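You operate a simulated robot arm through the tools that you are given. There is no shell and no other tool. Be economical: measure what you need, move in short steps, check, and stop when the job is done.

You are at the controls of a simulated robot arm. One attempt, no reset.

JOB
Fit the blue and green bulbs in the empty sockets, switch on, dimmer to 1.
Fine: bulbs in before the power.

The check looks at the end state, three seconds after you hand in, the way a careful person would. Anything else that was tipped, shoved, dropped, spilled or broken makes it a failure.

ROBOT AND FRAMES
A 7-joint arm with a two-finger parallel gripper, fixed in place. Base frame: the origin is at the foot of the arm, x ahead of it, y to its left, z up. Units: mm, degrees, N and s.
With the tool pointing down near the work surface it reaches from about 300 to 700 mm from the base axis. Its first joint turns from -66.0 to 66.0 degrees. Payload 1.57 kg.
The tool frame sits at the grasp point between the pads (the TCP): z along the fingers, y along the line on which they close. The tips reach 30 mm beyond it. The gripper opens to 110 mm. The fingers are 24 mm wide and 12 mm thick; the gripper's body (48 by 112 mm) begins 78 mm behind the TCP.
Orientation is that of the tool frame in the base frame, as a unit quaternion [w, x, y, z]. With the fingers straight down and closing along the base's y, the tool's x points along the base's -x, its y along +y and its z along -z.

CONTROLS
- The arm moves only by the tool drive_tool. Its argument "motion" is a list of rows, each a list of 7 numbers: the shift along the base's x, y, z in mm, then the turn, a rotation vector about the base's x, y, z in rad, then the opening in per cent of the stroke, from 0 (shut) to 100 (fully open). In form: [[tx, ty, tz, wx, wy, wz, fingers], ...]. A call has 1 to 10 rows; each row shifts and turns the commanded pose from where the row before left it. Rows are played at 5 a second. More than 50 mm and 8.6 degrees between two rows, or a gripper value outside its range, and nothing of the call is played. Where a pose cannot be reached the arm comes as near as it can. A force on the tool above 40 N (or 10 N above the force at the start of the call, whichever is more), or a blocked arm, ends the call early, and 0.2 s more pass. Each finger travels about 108 mm/s and halts on what it meets, pressing with about 43 N; the grip force reading is that of the motor and also rises with nothing between the fingers. The clock runs only during rows and for 0.2 s after the last one: add rows that do not move to give the fingers time. It gives the time, the measured TCP pose, the force on the tool (base axes), the opening and the grip force at its end, in the units of the frame above (readings bear some noise), and new pictures: "show" is both (left out), scene, wrist or none.
- Cameras (640 x 400 px; columns grow to the right, rows downward): "scene" is fixed at [147.2, -384.7, 1408.3]; the picture's right is [0.84, -0.54, 0.00], its down [-0.29, -0.45, -0.85] and it looks along [0.46, 0.71, -0.53] (base axes); focal length 349 px, centre (320, 200). "wrist" rides on the gripper at [70, 16, -141] in the tool frame; the picture's right is [-0.23, 0.97, 0.00], its down [-0.86, -0.20, -0.48] and it looks along [-0.47, -0.11, 0.88] (tool axes); focal length 222 px, centre (320, 200). There is no depth. A picture from a camera that has moved, and an enlarged one, comes with that camera's place and axes in the base frame and with its lens. The place of the scene camera against the robot may be out by one fixed shift of up to 12 mm in any direction.
- inspect(camera, box): a new picture of the part [left, top, right, bottom] of that camera's present view, enlarged. The clock stands still meanwhile.
- finish_job(): hands the job in; it is judged then, once.

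Go step by step. Nothing tells you positions but the pictures and the camera data: compare them with the known pose of the tool, close in by small moves and look again before you grip or let go. The budget is 120 turns and 170 pictures, counting those below and the enlarged ones. Unless the task says otherwise, let go and move clear before handing in, and close with one line.

The tools are called after "Call:" as name(argument=value, ...) on one line, values as JSON. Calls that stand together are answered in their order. drive_tool: Moves the arm, as the interface text tells. Its arguments: {"type":"object","properties":{"motion":{"type":"array"},"show":{"type":"string","enum":["both","scene","wrist","none"]}},"required":["motion"]} The other tools are called the same way: inspect (camera, box) takes an enlarged picture of a part of a camera's view; finish_job () hands the job in.

At the start:

```text
t: 0.0
tcp_pos: [326.3, 73.3, 1128.2]
ee_rot: [0.0, 0.0, 1.0, -0.001]
force: [0.2, -0.4, 0.9]
grip_width: 110.0
grip_force: 0.3
```

scene: 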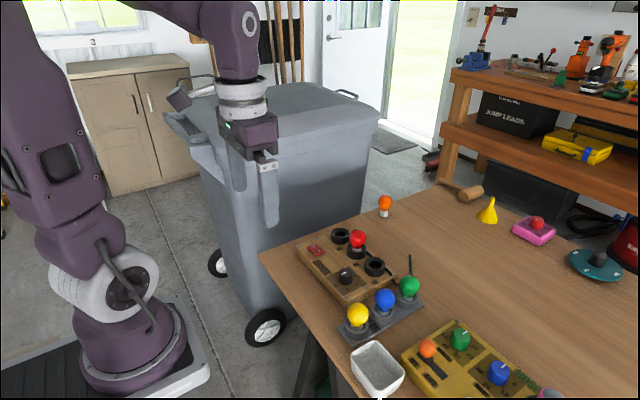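
wrist: 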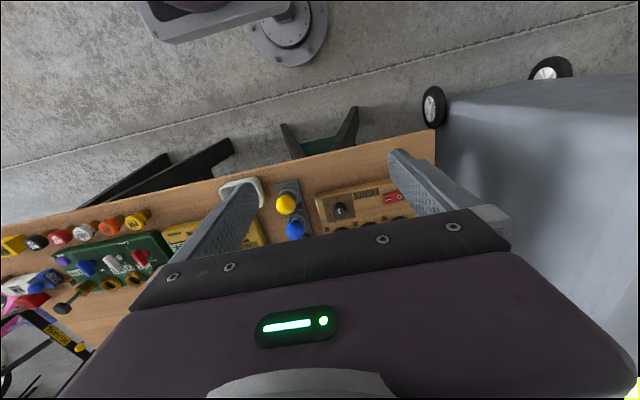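

I see a wooden lamp board with sockets (one holding a red bulb), a rack with yellow, blue and green bulbs, and other items. I'll look closer first.

Call:
inspect(camera="scene", box=[280, 210, 440, 310])

Call:
inspect(camera="scene", box=[320, 270, 480, 370])

Call:
inspect(camera="wrist", box=[220, 160, 440, 260])

```text
4.00 times, centred on (360, 260) of scene
camera zoom: at [147.2, -384.7, 1408.3], right [0.84, -0.54, 0.0], down [-0.29, -0.45, -0.85], along [0.46, 0.71, -0.53], focal length 1396 px, centre (160, -40)
```

zoom: 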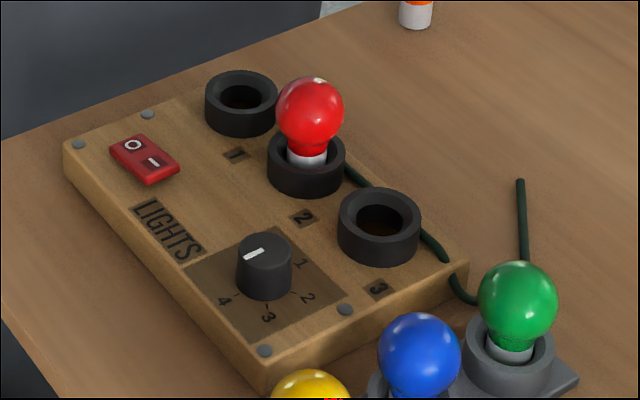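

```text
4.00 times, centred on (400, 320) of scene
camera zoom: at [147.2, -384.7, 1408.3], right [0.84, -0.54, 0.0], down [-0.29, -0.45, -0.85], along [0.46, 0.71, -0.53], focal length 1396 px, centre (0, -280)
```

zoom: 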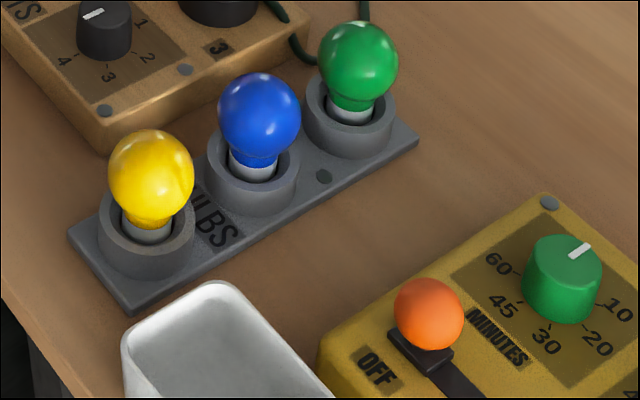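

```text
2.91 times, centred on (330, 210) of wrist
camera zoom: at [256.1, 90.4, 1270.0], right [0.23, 0.97, 0.0], down [0.86, -0.2, 0.48], along [0.47, -0.11, -0.88], focal length 646 px, centre (291, 171)
```

zoom: 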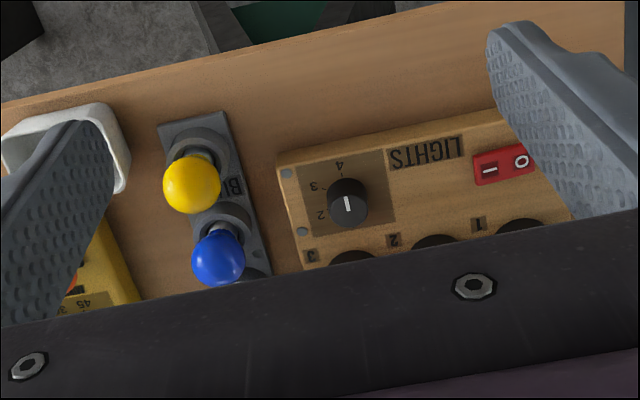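

The bulb rack runs along x near y≈-47 (yellow 456, blue 519, green 588). The empty sockets are 1 (≈585,193) and 3 (≈586,57), with the dial near (506,63) and the switch near (504,184). I'll move over them, staying high, for a better wrist view.

Call:
drive_tool(motion=[[39, -5, -4, 0, 0, 0, 100], [39, -5, -4, 0, 0, 0, 100], [39, -5, -4, 0, 0, 0, 100], [39, -6, -5, 0, 0, 0, 100], [39, -6, -5, 0, 0, 0, 100], [39, -6, -6, 0, 0, 0, 100], [0, 0, 0, 0, 0, 0, 100]])

```text
t: 1.6
tcp_pos: [560.3, 41.5, 1100.7]
ee_rot: [0.0, 0.0, 1.0, 0.0]
force: [-0.7, 0.5, 0.3]
grip_width: 110.0
grip_force: 0.0
camera wrist: at [490.2, 58.0, 1241.4], right [0.23, 0.97, 0.0], down [0.86, -0.2, 0.48], along [0.47, -0.11, -0.88], focal length 222 px, centre (320, 200)
```

scene: 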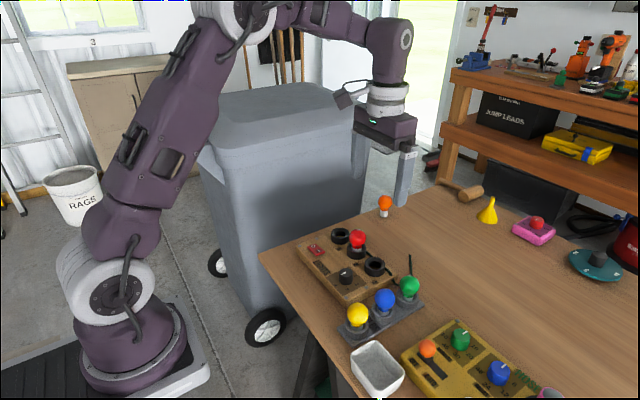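
wrist: 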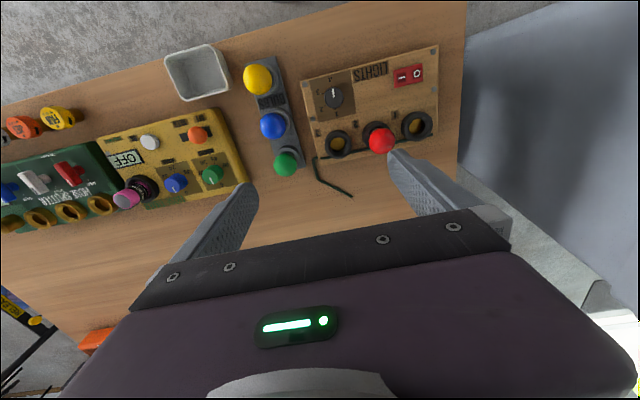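

Call:
inspect(camera="wrist", box=[220, 30, 460, 200])

```text
2.35 times, centred on (340, 115) of wrist
camera zoom: at [490.2, 58.0, 1241.4], right [0.23, 0.97, 0.0], down [0.86, -0.2, 0.48], along [0.47, -0.11, -0.88], focal length 523 px, centre (273, 400)
```

zoom: 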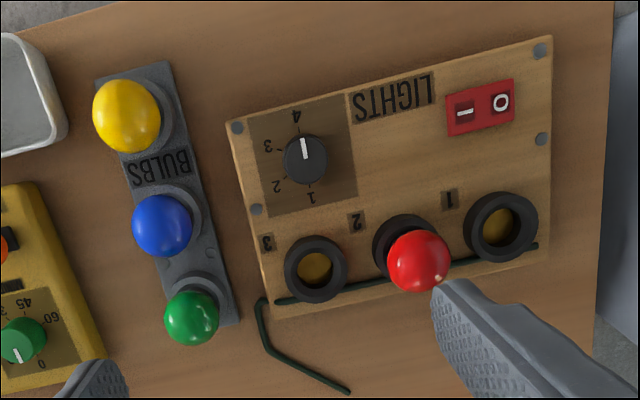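

Triangulating both wrist views puts the bulb centres at z≈857 along y≈-35, with yellow x=470, blue 539 and green 610. The sockets are near (596,201) and (596,66). I'll hover over green and look again.

Call:
drive_tool(motion=[[12.5, -19, -35, 0, 0, 0, 100], [12.5, -19, -35, 0, 0, 0, 100], [12.5, -19, -35, 0, 0, 0, 100], [12.5, -19.5, -35, 0, 0, 0, 100], [0, 0, 0, 0, 0, 0, 100]])

Call:
inspect(camera="wrist", box=[160, 60, 480, 260])

Call:
inspect(camera="scene", box=[320, 200, 480, 320])

```text
t: 2.8
tcp_pos: [611.7, -36.6, 961.3]
ee_rot: [0.0, 0.0, 1.0, 0.001]
force: [-0.6, 0.1, -0.2]
grip_width: 109.8
grip_force: 0.0
camera wrist: at [540.7, -19.8, 1102.6], right [0.23, 0.97, 0.0], down [0.85, -0.2, 0.48], along [0.47, -0.11, -0.88], focal length 222 px, centre (320, 200)
```

scene: 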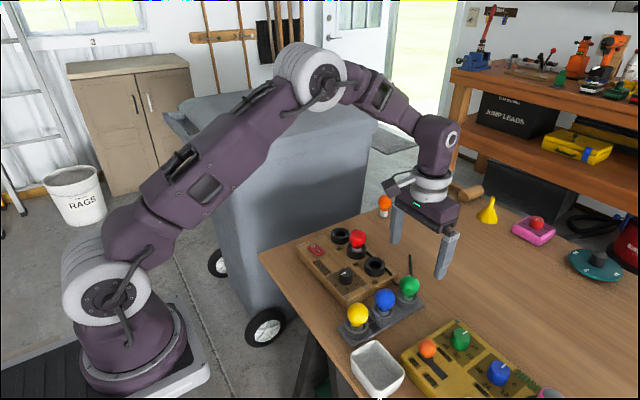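
wrist: 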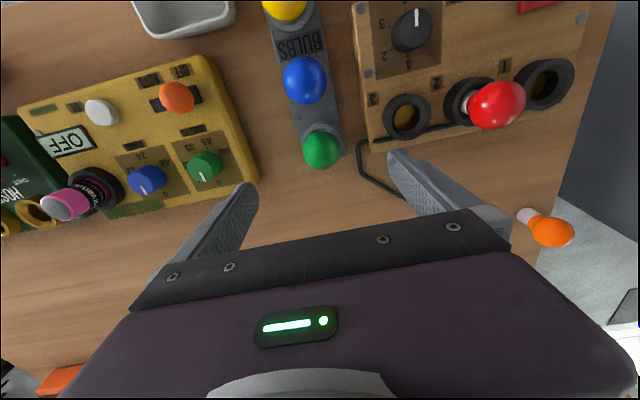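

```text
2.00 times, centred on (320, 160) of wrist
camera zoom: at [540.7, -19.8, 1102.6], right [0.23, 0.97, 0.0], down [0.85, -0.2, 0.48], along [0.47, -0.11, -0.88], focal length 444 px, centre (320, 280)
```

zoom: 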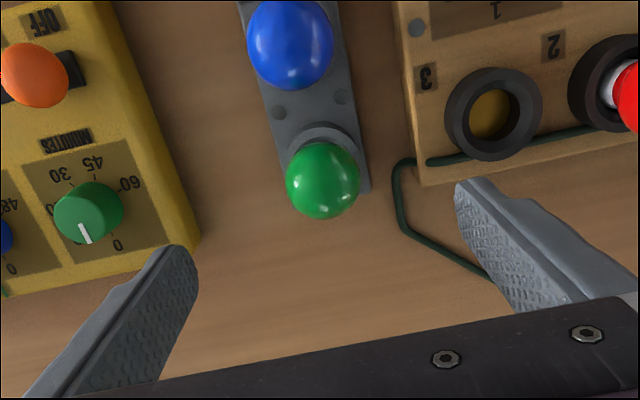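

```text
3.33 times, centred on (400, 260) of scene
camera zoom: at [147.2, -384.7, 1408.3], right [0.84, -0.54, 0.0], down [-0.29, -0.45, -0.85], along [0.46, 0.71, -0.53], focal length 1164 px, centre (53, 0)
```

zoom: 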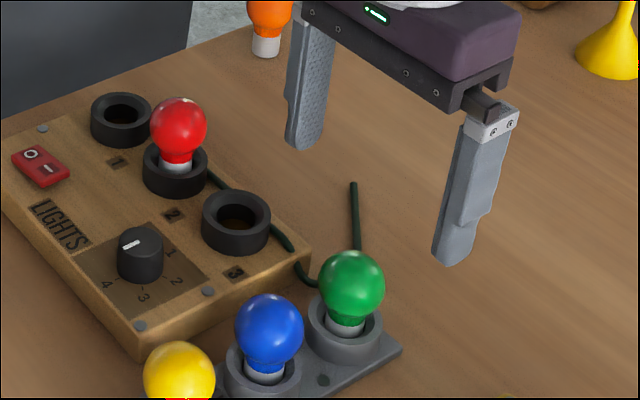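

Green measures at (610,-35,857) and socket 3 at (600,66) with its rim at z≈838. The fingers straddle green clearly, so I'll descend to z≈867, which keeps the tips above the rack rim, and check before closing.

Call:
drive_tool(motion=[[-1.7, 1.6, -35, 0, 0, 0, 100], [0, 0, -35, 0, 0, 0, 90], [0, 0, -24, 0, 0, 0, 70], [0, 0, 0, 0, 0, 0, 60], [0, 0, 0, 0, 0, 0, 60]])

Call:
inspect(camera="scene", box=[360, 220, 480, 320])

```text
t: 4.0
tcp_pos: [608.4, -34.5, 867.7]
ee_rot: [0.001, 0.0, 1.0, 0.0]
force: [0.0, 0.1, -0.2]
grip_width: 66.0
grip_force: 0.1
camera wrist: at [538.5, -16.9, 1008.7], right [0.23, 0.97, 0.0], down [0.86, -0.2, 0.48], along [0.47, -0.11, -0.88], focal length 222 px, centre (320, 200)
```

scene: 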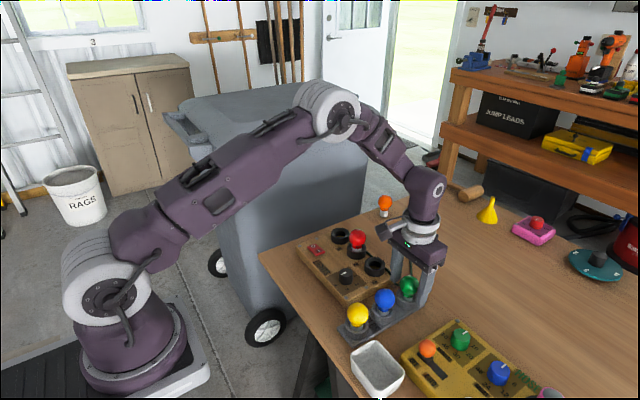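
wrist: 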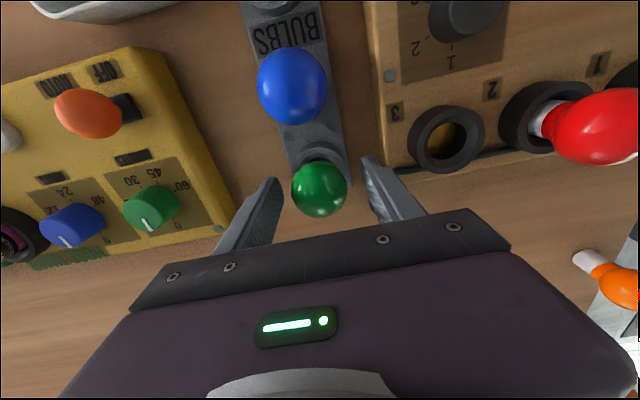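

```text
4.00 times, centred on (420, 270) of scene
camera zoom: at [147.2, -384.7, 1408.3], right [0.84, -0.54, 0.0], down [-0.29, -0.45, -0.85], along [0.46, 0.71, -0.53], focal length 1396 px, centre (-80, -80)
```

zoom: 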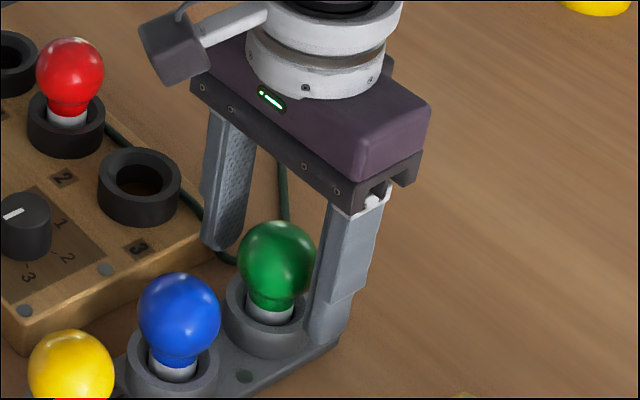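

The bulb sits centred between the fingers, with the tips just above the cup rim. I'll correct x slightly and close.

Call:
drive_tool(motion=[[1.5, 0, 0, 0, 0, 0, 50], [0, 0, 0, 0, 0, 0, 42], [0, 0, 0, 0, 0, 0, 30], [0, 0, 0, 0, 0, 0, 25], [0, 0, 0, 0, 0, 0, 25]])

```text
t: 5.2
tcp_pos: [610.9, -34.9, 867.2]
ee_rot: [0.0, 0.0, 1.0, 0.0]
force: [0.4, 0.0, 0.2]
grip_width: 39.8
grip_force: 42.9
camera wrist: at [540.1, -17.1, 1008.6], right [0.23, 0.97, 0.0], down [0.86, -0.2, 0.48], along [0.47, -0.11, -0.88], focal length 222 px, centre (320, 200)
```

scene: 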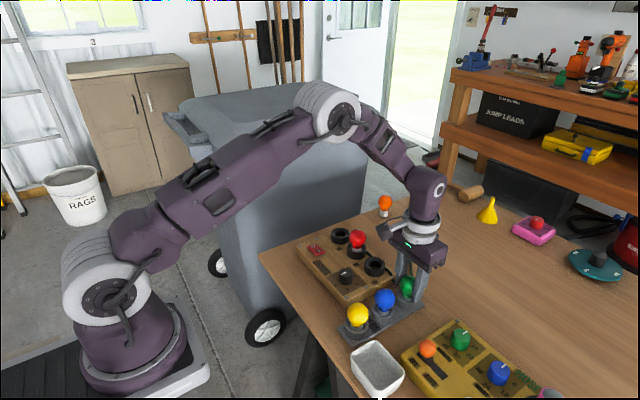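
wrist: 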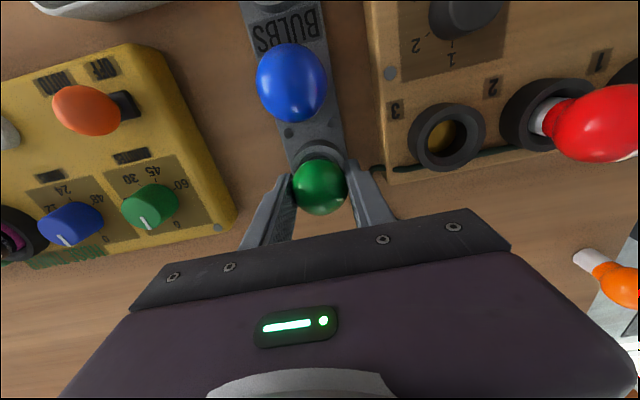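

Gripped at 39.8 mm. I'll lift straight up.

Call:
drive_tool(motion=[[0, 0, 10, 0, 0, 0, 25], [0, 0, 20, 0, 0, 0, 25], [0, 0, 40, 0, 0, 0, 25], [0, 0, 40, 0, 0, 0, 25], [0, 0, 0, 0, 0, 0, 25]])

Call:
inspect(camera="scene", box=[340, 190, 480, 310])

```text
t: 6.4
tcp_pos: [609.8, -34.6, 977.9]
ee_rot: [0.0, 0.0, 1.0, 0.0]
force: [-0.4, 0.2, -1.0]
grip_width: 39.7
grip_force: 43.0
camera wrist: at [539.9, -17.6, 1118.6], right [0.23, 0.97, 0.0], down [0.86, -0.2, 0.48], along [0.47, -0.11, -0.88], focal length 222 px, centre (320, 200)
```

scene: 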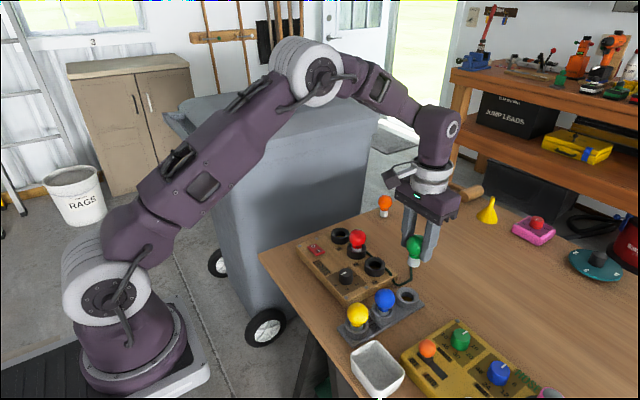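
wrist: 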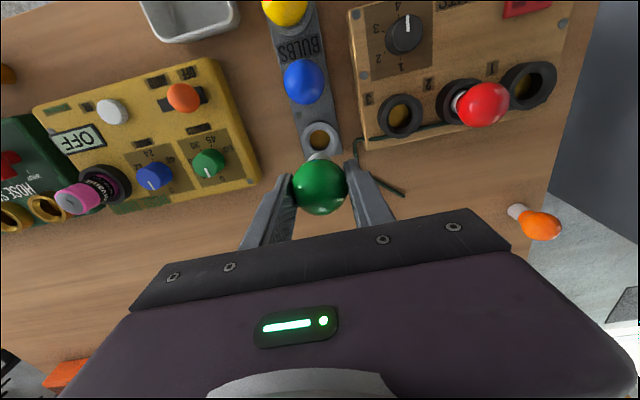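

```text
3.33 times, centred on (410, 250) of scene
camera zoom: at [147.2, -384.7, 1408.3], right [0.84, -0.54, 0.0], down [-0.29, -0.45, -0.85], along [0.46, 0.71, -0.53], focal length 1164 px, centre (20, 33)
```

zoom: 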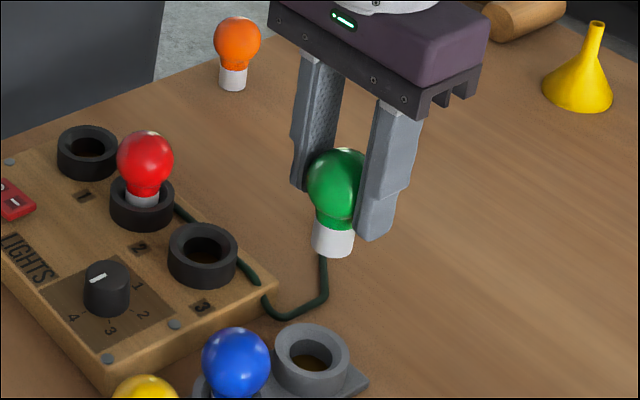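

The green bulb is out and vertical. I'll carry it over to socket 3, stop above it and measure.

Call:
drive_tool(motion=[[-2, 25, 0, 0, 0, 0, 25], [-3, 25, 0, 0, 0, 0, 25], [-3, 25, 0, 0, 0, 0, 25], [-2, 26, 0, 0, 0, 0, 25], [0, 0, 0, 0, 0, 0, 25]])

Call:
inspect(camera="wrist", box=[240, 80, 400, 220])

Call:
inspect(camera="scene", box=[320, 190, 440, 290])

```text
t: 7.6
tcp_pos: [598.5, 66.4, 977.1]
ee_rot: [0.0, 0.0, 1.0, 0.0]
force: [-0.7, -0.3, 0.2]
grip_width: 39.8
grip_force: 42.4
camera wrist: at [529.7, 83.2, 1117.8], right [0.23, 0.97, 0.0], down [0.86, -0.2, 0.48], along [0.47, -0.11, -0.88], focal length 222 px, centre (320, 200)
```

scene: 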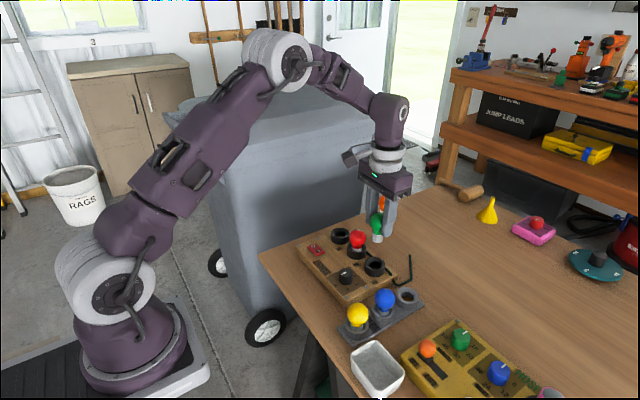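
wrist: 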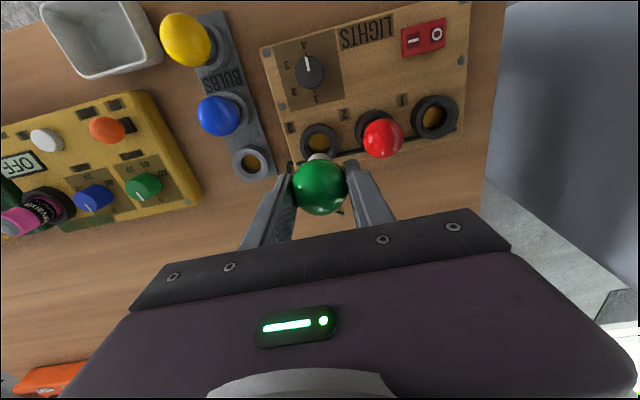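

```text
2.86 times, centred on (320, 150) of wrist
camera zoom: at [529.7, 83.2, 1117.8], right [0.23, 0.97, 0.0], down [0.86, -0.2, 0.48], along [0.47, -0.11, -0.88], focal length 635 px, centre (320, 343)
```

zoom: 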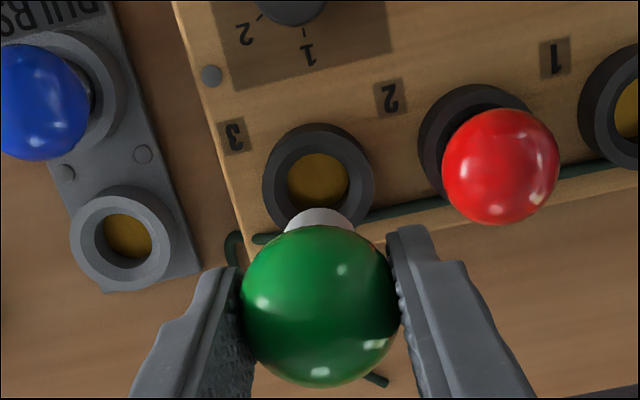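

```text
4.00 times, centred on (380, 240) of scene
camera zoom: at [147.3, -384.6, 1408.3], right [0.84, -0.54, 0.0], down [-0.29, -0.45, -0.85], along [0.46, 0.71, -0.53], focal length 1396 px, centre (80, 40)
```

zoom: 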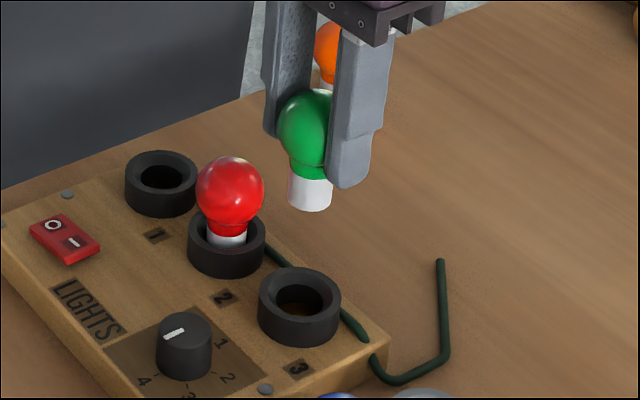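

I need a more exact rim location, so I'll zoom in further on socket 3 and the empty rack cup, which serves as my reference.

Call:
inspect(camera="wrist", box=[220, 110, 350, 190])

Call:
inspect(camera="scene", box=[345, 240, 425, 310])

```text
4.92 times, centred on (285, 150) of wrist
camera zoom: at [529.7, 83.2, 1117.8], right [0.23, 0.97, 0.0], down [0.86, -0.2, 0.48], along [0.47, -0.11, -0.88], focal length 1094 px, centre (492, 446)
```

zoom: 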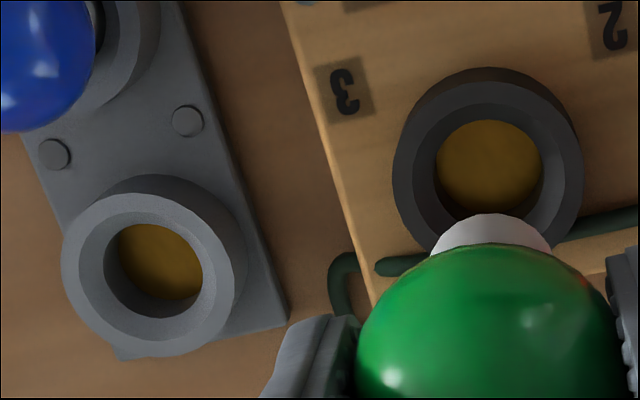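

```text
5.71 times, centred on (385, 275) of scene
camera zoom: at [147.3, -384.6, 1408.3], right [0.84, -0.54, 0.0], down [-0.29, -0.45, -0.85], along [0.46, 0.71, -0.53], focal length 1995 px, centre (-51, -229)
```

zoom: 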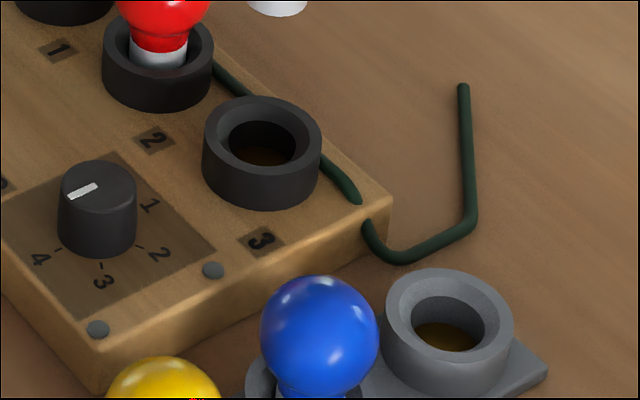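

Re-picking the rim circles gives the rack cup at (609,-35), which matches the grasp, and socket 3 at ≈(601,65.8). I'll lower the bulb to just above the socket and check.

Call:
drive_tool(motion=[[1, -0.5, -30, 0, 0, 0, 25], [0, 0, -30, 0, 0, 0, 25], [0, 0, -12, 0, 0, 0, 25], [0, 0, 0, 0, 0, 0, 25]])

Call:
inspect(camera="wrist", box=[240, 80, 400, 220])

Call:
inspect(camera="scene", box=[335, 210, 415, 290])

```text
t: 8.6
tcp_pos: [601.0, 66.0, 904.3]
ee_rot: [0.0, 0.0, 1.0, -0.001]
force: [-0.3, 0.2, -0.5]
grip_width: 39.8
grip_force: 42.8
camera wrist: at [530.6, 83.2, 1045.7], right [0.23, 0.97, 0.0], down [0.86, -0.2, 0.48], along [0.47, -0.11, -0.88], focal length 222 px, centre (320, 200)
```

scene: 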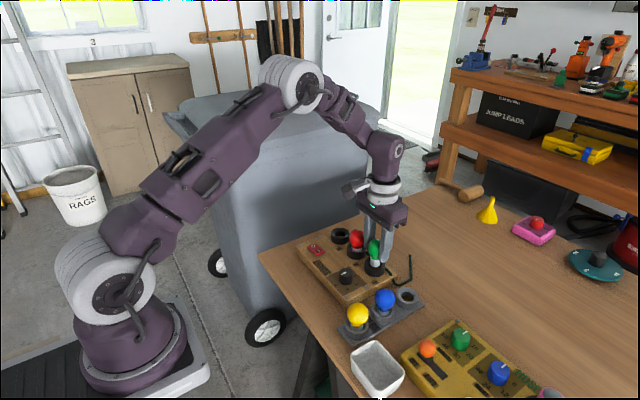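
wrist: 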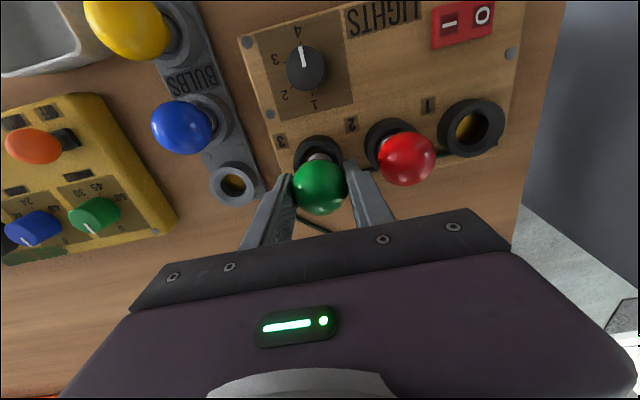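

```text
2.86 times, centred on (320, 150) of wrist
camera zoom: at [530.6, 83.2, 1045.7], right [0.23, 0.97, 0.0], down [0.86, -0.2, 0.48], along [0.47, -0.11, -0.88], focal length 635 px, centre (320, 343)
```

zoom: 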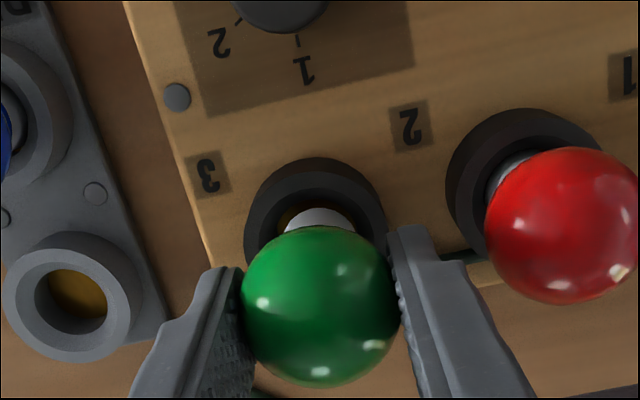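

```text
5.00 times, centred on (375, 250) of scene
camera zoom: at [147.2, -384.7, 1408.3], right [0.84, -0.54, 0.0], down [-0.29, -0.45, -0.85], along [0.46, 0.71, -0.53], focal length 1746 px, centre (45, -50)
```

zoom: 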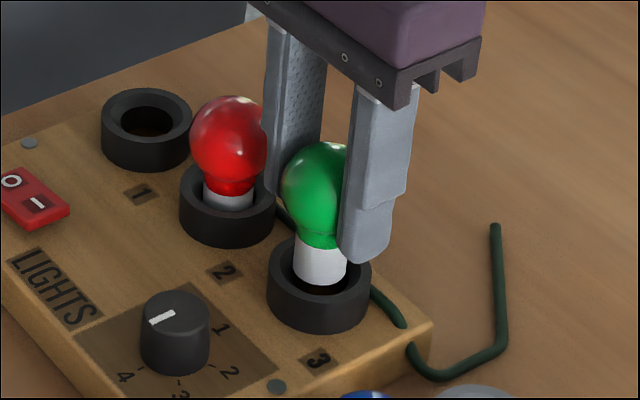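

The base is centred over the socket opening. I'll lower it in small steps, watching the force.

Call:
drive_tool(motion=[[0, 0, -8, 0, 0, 0, 25], [0, 0, -6, 0, 0, 0, 25], [0, 0, -5, 0, 0, 0, 25], [0, 0, -4, 0, 0, 0, 25], [0, 0, 0, 0, 0, 0, 25]])

Call:
inspect(camera="scene", box=[335, 210, 415, 290])

```text
t: 9.8
tcp_pos: [601.4, 66.0, 883.4]
ee_rot: [0.003, 0.001, 1.0, 0.0]
force: [0.1, 1.4, 32.8]
grip_width: 40.4
grip_force: 42.9
camera wrist: at [531.4, 83.2, 1024.0], right [0.23, 0.97, 0.0], down [0.85, -0.2, 0.48], along [0.47, -0.11, -0.88], focal length 222 px, centre (320, 200)
```

scene: 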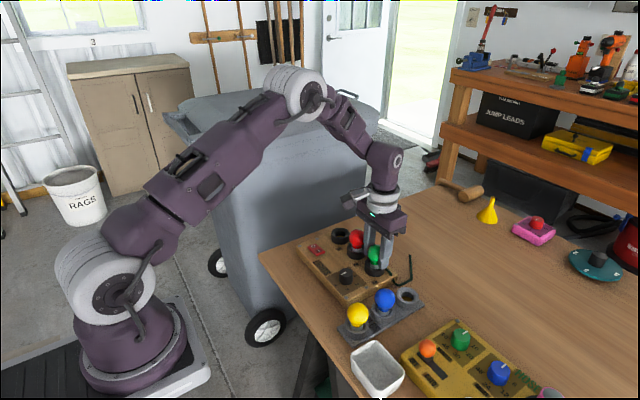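
wrist: 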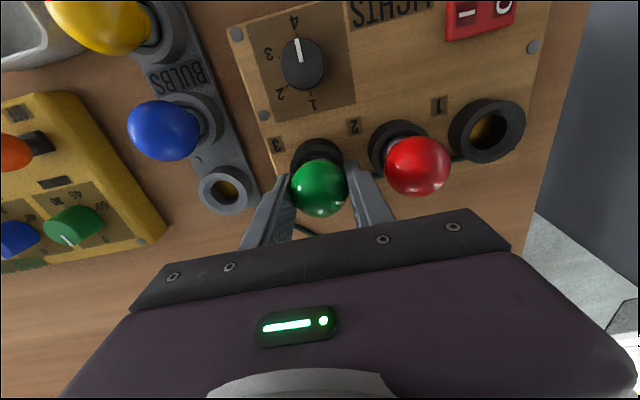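

```text
5.00 times, centred on (375, 250) of scene
camera zoom: at [146.6, -384.7, 1408.3], right [0.84, -0.54, 0.0], down [-0.29, -0.45, -0.85], along [0.46, 0.71, -0.53], focal length 1746 px, centre (45, -50)
```

zoom: 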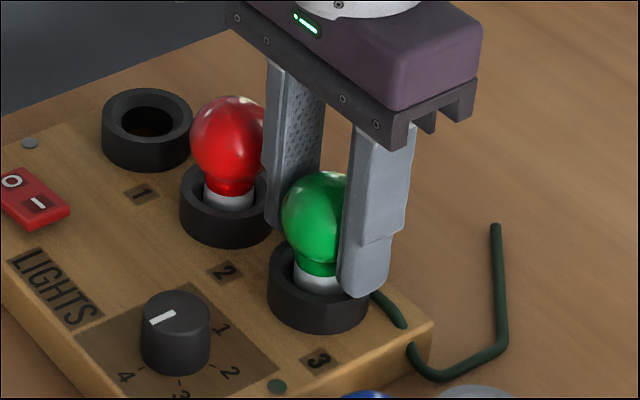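

It met resistance at TCP z≈883, and the white collar shows about as much as on the red bulb. I'll ease the load, open slightly and compare the two.

Call:
drive_tool(motion=[[0, 0, 1.5, 0, 0, 0, 25], [0, 0, 0, 0, 0, 0, 38], [0, 0, 0, 0, 0, 0, 46], [0, 0, 0, 0, 0, 0, 50], [0, 0, 0, 0, 0, 0, 50]], show="none")

Call:
inspect(camera="scene", box=[335, 210, 415, 290])

Call:
inspect(camera="wrist", box=[250, 100, 470, 230])

```text
t: 11.0
tcp_pos: [600.6, 66.1, 883.2]
ee_rot: [0.0, 0.0, 1.0, 0.0]
force: [0.7, 0.2, 0.3]
grip_width: 54.9
grip_force: 0.0
```

```text
5.00 times, centred on (375, 250) of scene
camera zoom: at [147.2, -384.7, 1408.3], right [0.84, -0.54, 0.0], down [-0.29, -0.45, -0.85], along [0.46, 0.71, -0.53], focal length 1746 px, centre (45, -50)
```

zoom: 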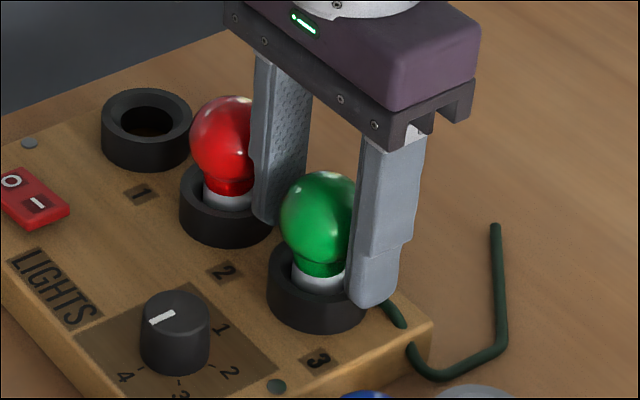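

```text
2.91 times, centred on (360, 165) of wrist
camera zoom: at [530.8, 83.1, 1024.4], right [0.23, 0.97, 0.0], down [0.86, -0.2, 0.48], along [0.47, -0.11, -0.88], focal length 646 px, centre (204, 302)
```

zoom: 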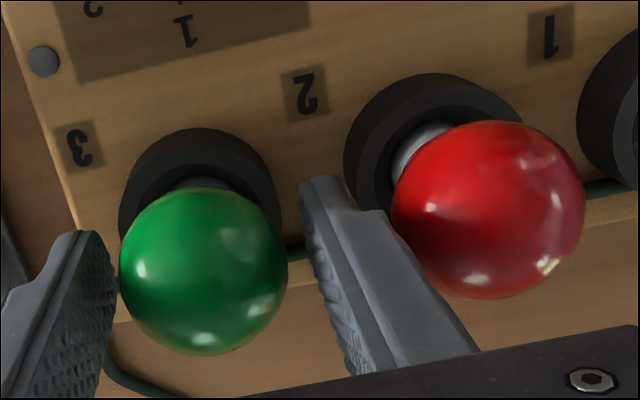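

Green is standing upright in socket 3 on its own. I'll withdraw straight up and move over blue.

Call:
drive_tool(motion=[[0, 0, 15, 0, 0, 0, 50], [0, 0, 35, 0, 0, 0, 50], [0, 0, 45, 0, 0, 0, 50], [-15, -25, 0, 0, 0, 0, 60], [-15, -25, 0, 0, 0, 0, 60], [-15, -25, 0, 0, 0, 0, 60], [-16, -26, 0, 0, 0, 0, 60], [0, 0, 0, 0, 0, 0, 60]])

Call:
inspect(camera="scene", box=[325, 205, 425, 305])

Call:
inspect(camera="wrist", box=[260, 100, 460, 225])

```text
t: 12.8
tcp_pos: [539.5, -34.2, 978.0]
ee_rot: [0.0, 0.001, 1.0, 0.0]
force: [0.0, 0.4, 0.0]
grip_width: 66.0
grip_force: 0.0
camera wrist: at [469.8, -18.4, 1119.3], right [0.23, 0.97, 0.0], down [0.86, -0.2, 0.48], along [0.47, -0.11, -0.88], focal length 222 px, centre (320, 200)
```

scene: 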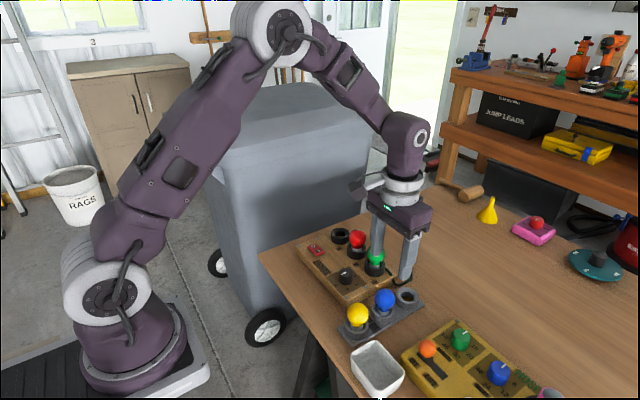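
wrist: 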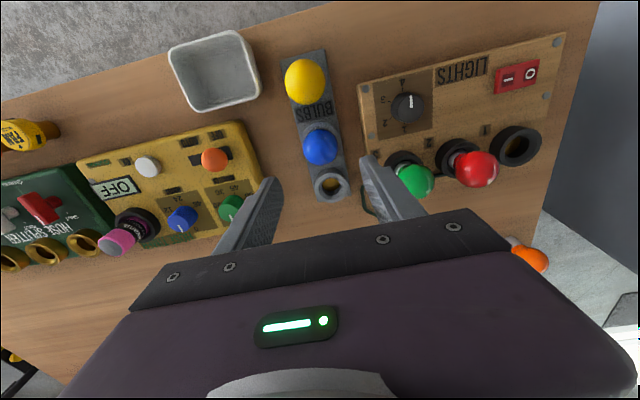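

```text
4.00 times, centred on (375, 255) of scene
camera zoom: at [147.2, -384.7, 1408.3], right [0.84, -0.54, 0.0], down [-0.29, -0.45, -0.85], along [0.46, 0.71, -0.53], focal length 1396 px, centre (100, -20)
```

zoom: 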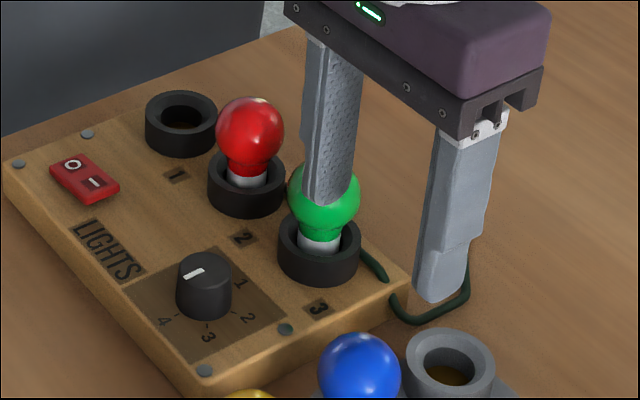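

```text
3.20 times, centred on (360, 162) of wrist
camera zoom: at [469.8, -18.4, 1119.3], right [0.23, 0.97, 0.0], down [0.86, -0.2, 0.48], along [0.47, -0.11, -0.88], focal length 711 px, centre (192, 320)
```

zoom: 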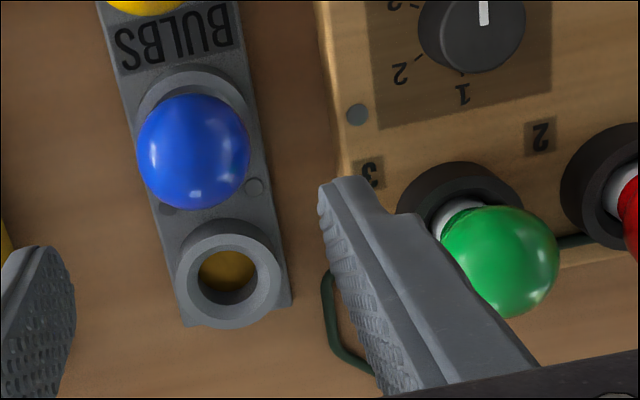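

Green sits like red. Blue is at about (539,-34), under the gripper, so I'll descend and grip it the same way.

Call:
drive_tool(motion=[[-0.3, 0.3, -40, 0, 0, 0, 60], [0, 0, -40, 0, 0, 0, 60], [0, 0, -31, 0, 0, 0, 60], [0, 0, 0, 0, 0, 0, 60], [0, 0, 0, 0, 0, 0, 45], [0, 0, 0, 0, 0, 0, 35], [0, 0, 0, 0, 0, 0, 25], [0, 0, 0, 0, 0, 0, 25]])

```text
t: 14.6
tcp_pos: [538.7, -35.0, 867.2]
ee_rot: [0.001, 0.001, 1.0, 0.0]
force: [0.9, 0.1, -0.6]
grip_width: 39.9
grip_force: 42.8
camera wrist: at [469.4, -18.4, 1007.7], right [0.23, 0.97, 0.0], down [0.86, -0.2, 0.48], along [0.47, -0.11, -0.88], focal length 222 px, centre (320, 200)
```

scene: 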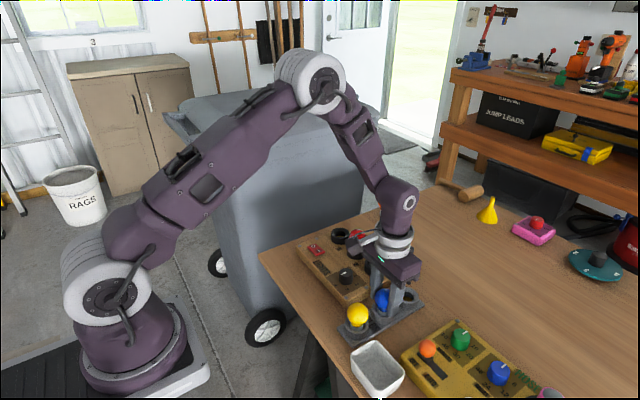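
wrist: 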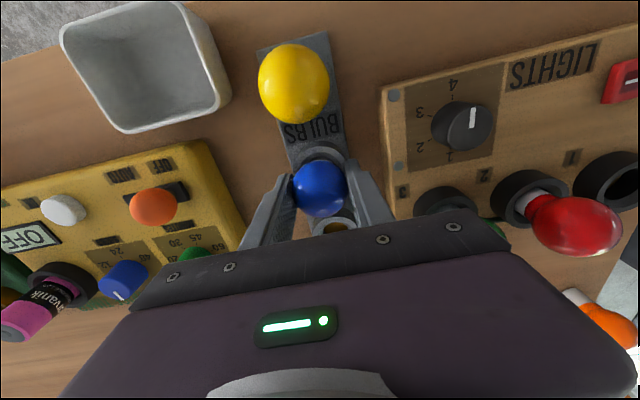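

Blue is gripped. I'll lift it and carry it over to socket 1, watching the clearance to the bin.

Call:
drive_tool(motion=[[0, 0, 15, 0, 0, 0, 25], [0, 0, 40, 0, 0, 0, 25], [0, 0, 45, 0, 0, 0, 25], [0, 0, 25, 0, 0, 0, 25], [12, 45, 0, 0, 0, 0, 25], [15, 45, 0, 0, 0, 0, 25], [15, 45, 0, 0, 0, 0, 25], [19, 45, 0, 0, 0, 0, 25], [0, 0, 0, 0, 0, 0, 25]])

Call:
inspect(camera="wrist", box=[240, 60, 480, 220])

```text
t: 16.6
tcp_pos: [601.6, 144.4, 991.8]
ee_rot: [0.0, 0.0, 1.0, 0.0]
force: [0.4, 0.6, 0.7]
grip_width: 39.8
grip_force: 43.3
camera wrist: at [531.7, 162.1, 1133.2], right [0.23, 0.97, 0.0], down [0.86, -0.2, 0.48], along [0.47, -0.11, -0.88], focal length 222 px, centre (320, 200)
```

scene: 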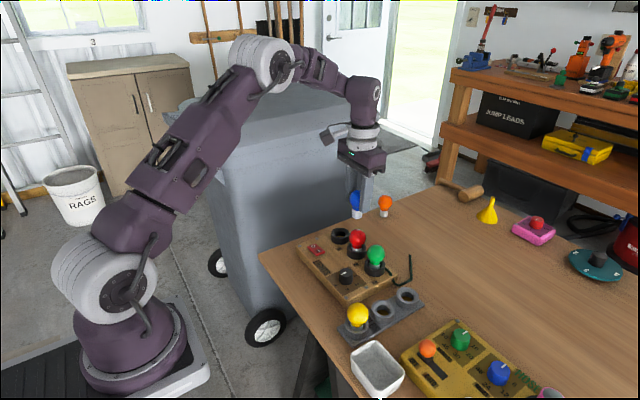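
wrist: 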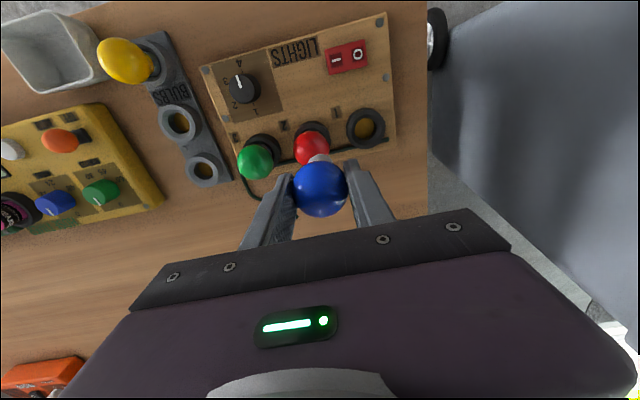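

```text
2.50 times, centred on (360, 140) of wrist
camera zoom: at [531.7, 162.1, 1133.2], right [0.23, 0.97, 0.0], down [0.86, -0.2, 0.48], along [0.47, -0.11, -0.88], focal length 555 px, centre (220, 350)
```

zoom: 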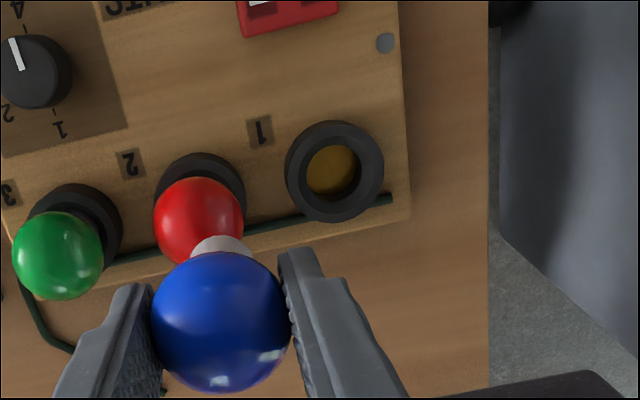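

Socket 1 comes out at about (600.5,206). I'll move above it, go part of the way down and look again.

Call:
drive_tool(motion=[[0, 30, 0, 0, 0, 0, 25], [0, 30.8, 0, 0, 0, 0, 25], [0, 0, -15, 0, 0, 0, 25], [0, 0, 0, 0, 0, 0, 25]])

Call:
inspect(camera="wrist", box=[240, 80, 400, 200])

```text
t: 17.6
tcp_pos: [600.8, 206.6, 977.1]
ee_rot: [0.0, -0.001, 1.0, 0.0]
force: [-0.4, -1.0, -0.4]
grip_width: 39.9
grip_force: 43.0
camera wrist: at [530.8, 223.1, 1118.0], right [0.23, 0.97, 0.0], down [0.86, -0.2, 0.48], along [0.47, -0.11, -0.88], focal length 222 px, centre (320, 200)
```

scene: 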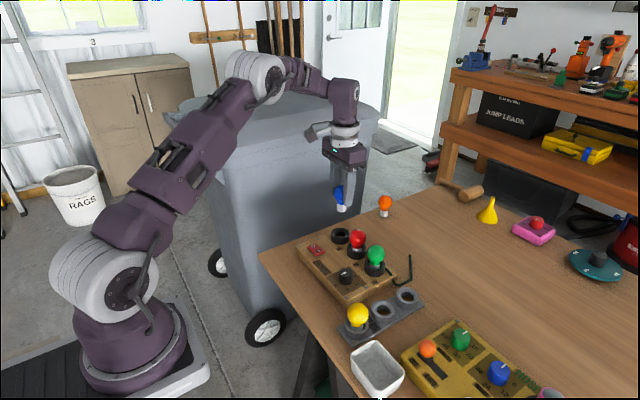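
wrist: 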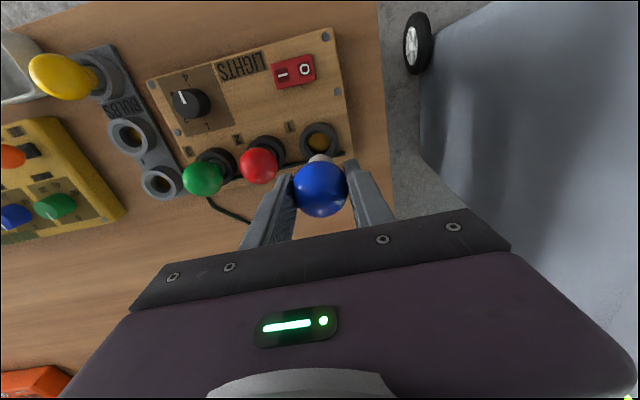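

```text
3.33 times, centred on (320, 140) of wrist
camera zoom: at [530.8, 223.1, 1118.0], right [0.23, 0.97, 0.0], down [0.86, -0.2, 0.48], along [0.47, -0.11, -0.88], focal length 740 px, centre (320, 400)
```

zoom: 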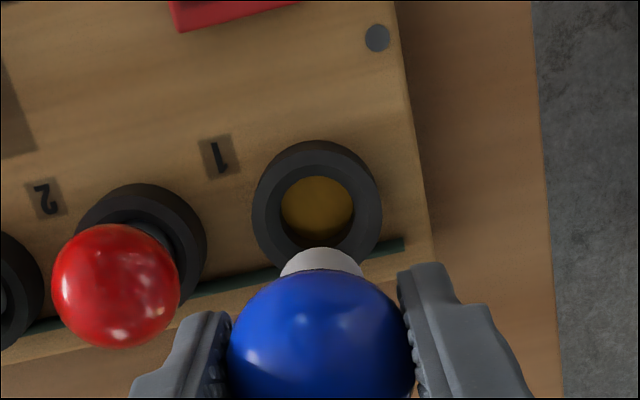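

The view nearly matches the one I had above socket 3. A small correction of about (-0.8,-0.7) is needed, and then I'll lower the bulb to the rim.

Call:
drive_tool(motion=[[-0.8, -0.7, -30, 0, 0, 0, 25], [0, 0, -30, 0, 0, 0, 25], [0, 0, -12, 0, 0, 0, 25], [0, 0, 0, 0, 0, 0, 25]], show="none")

Call:
inspect(camera="wrist", box=[240, 80, 400, 220])

Call:
inspect(camera="scene", box=[300, 190, 400, 290])

```text
t: 18.6
tcp_pos: [600.8, 205.7, 904.9]
ee_rot: [-0.001, 0.001, 1.0, 0.0]
force: [-0.2, 0.0, -0.1]
grip_width: 39.9
grip_force: 42.9
```

```text
2.86 times, centred on (320, 150) of wrist
camera zoom: at [530.1, 222.6, 1046.3], right [0.23, 0.97, 0.0], down [0.86, -0.2, 0.48], along [0.47, -0.11, -0.88], focal length 635 px, centre (320, 343)
```

zoom: 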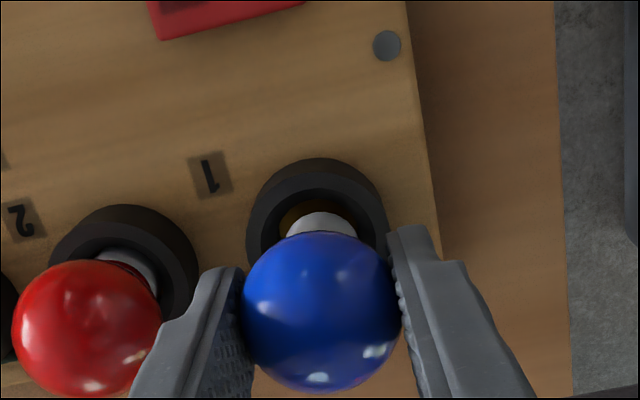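

```text
4.00 times, centred on (350, 240) of scene
camera zoom: at [147.2, -384.7, 1408.3], right [0.84, -0.54, 0.0], down [-0.29, -0.45, -0.85], along [0.46, 0.71, -0.53], focal length 1396 px, centre (200, 40)
```

zoom: 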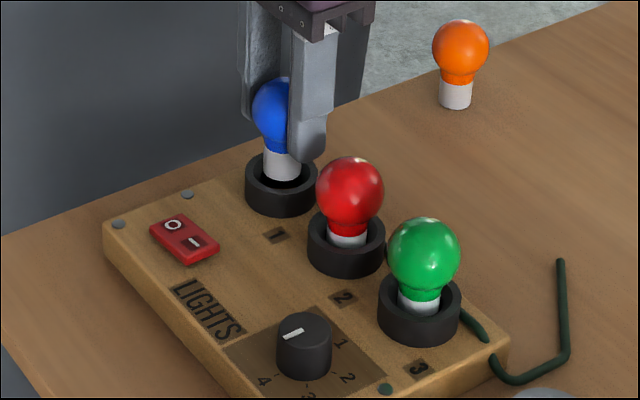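

Alignment matches the first insertion, and in the scene view green sits as deep as red. I'll insert blue.

Call:
drive_tool(motion=[[0, 0, -8, 0, 0, 0, 25], [0, 0, -6, 0, 0, 0, 25], [0, 0, -5, 0, 0, 0, 25], [0, 0, -3, 0, 0, 0, 25], [0, 0, 0, 0, 0, 0, 25]], show="none")

Call:
inspect(camera="scene", box=[300, 190, 400, 290])

```text
t: 19.8
tcp_pos: [600.2, 206.0, 884.9]
ee_rot: [0.002, 0.0, 1.0, 0.001]
force: [-4.4, 0.8, 31.8]
grip_width: 40.1
grip_force: 42.8
```

```text
4.00 times, centred on (350, 240) of scene
camera zoom: at [146.5, -384.9, 1408.3], right [0.84, -0.54, 0.0], down [-0.29, -0.45, -0.85], along [0.46, 0.71, -0.53], focal length 1396 px, centre (200, 40)
```

zoom: 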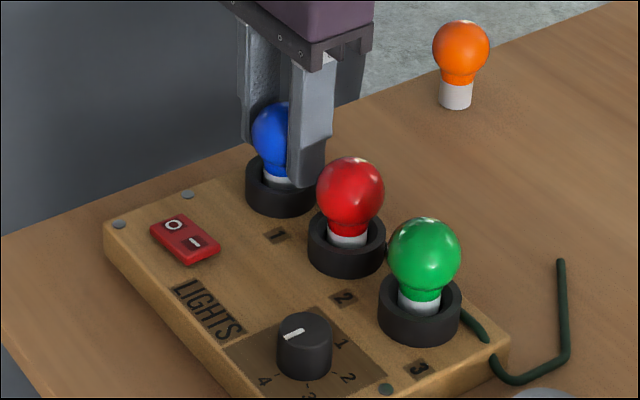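

Resistance comes at the same depth as before, so blue is seated. I'll ease the load and release.

Call:
drive_tool(motion=[[0, 0, 1.2, 0, 0, 0, 25], [0, 0, 0, 0, 0, 0, 38], [0, 0, 0, 0, 0, 0, 46], [0, 0, 0, 0, 0, 0, 50], [0, 0, 0, 0, 0, 0, 50], [0, 0, 15, 0, 0, 0, 50], [0, 0, 35, 0, 0, 0, 50], [0, 0, 45, 0, 0, 0, 50], [0, 0, 20, 0, 0, 0, 50], [0, 0, 0, 0, 0, 0, 50]])

Call:
inspect(camera="scene", box=[290, 200, 410, 310])

Call:
inspect(camera="wrist", box=[140, 20, 380, 200])

```text
t: 22.0
tcp_pos: [599.6, 205.8, 1000.4]
ee_rot: [0.001, -0.001, 1.0, 0.0]
force: [-0.1, 0.7, -0.2]
grip_width: 55.1
grip_force: 0.0
camera wrist: at [529.9, 222.4, 1140.8], right [0.23, 0.97, 0.0], down [0.86, -0.2, 0.48], along [0.47, -0.11, -0.88], focal length 222 px, centre (320, 200)
```

scene: 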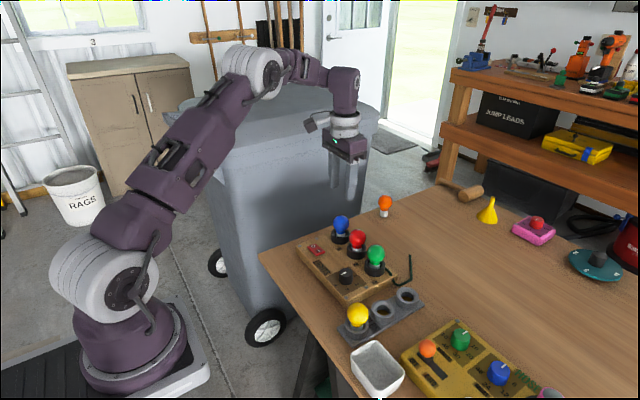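
wrist: 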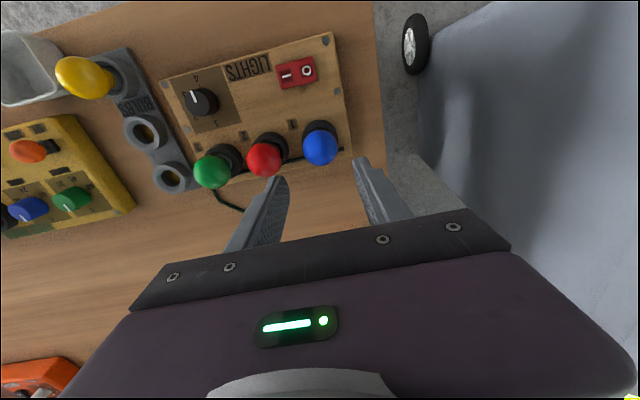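

```text
3.64 times, centred on (350, 255) of scene
camera zoom: at [147.2, -384.7, 1408.3], right [0.84, -0.54, 0.0], down [-0.29, -0.45, -0.85], along [0.46, 0.71, -0.53], focal length 1270 px, centre (211, 0)
```

zoom: 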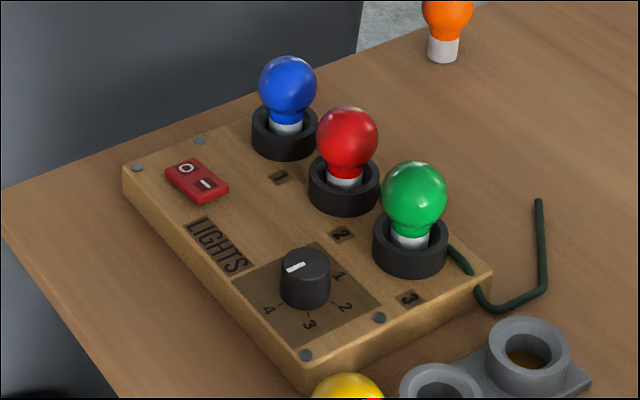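

```text
2.22 times, centred on (260, 110) of wrist
camera zoom: at [529.9, 222.4, 1140.8], right [0.23, 0.97, 0.0], down [0.86, -0.2, 0.48], along [0.47, -0.11, -0.88], focal length 494 px, centre (453, 400)
```

zoom: 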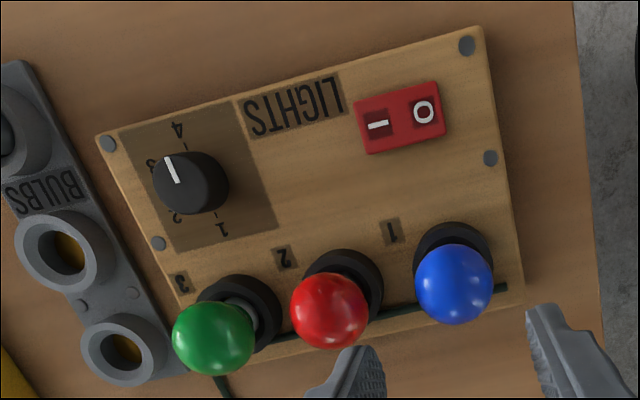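

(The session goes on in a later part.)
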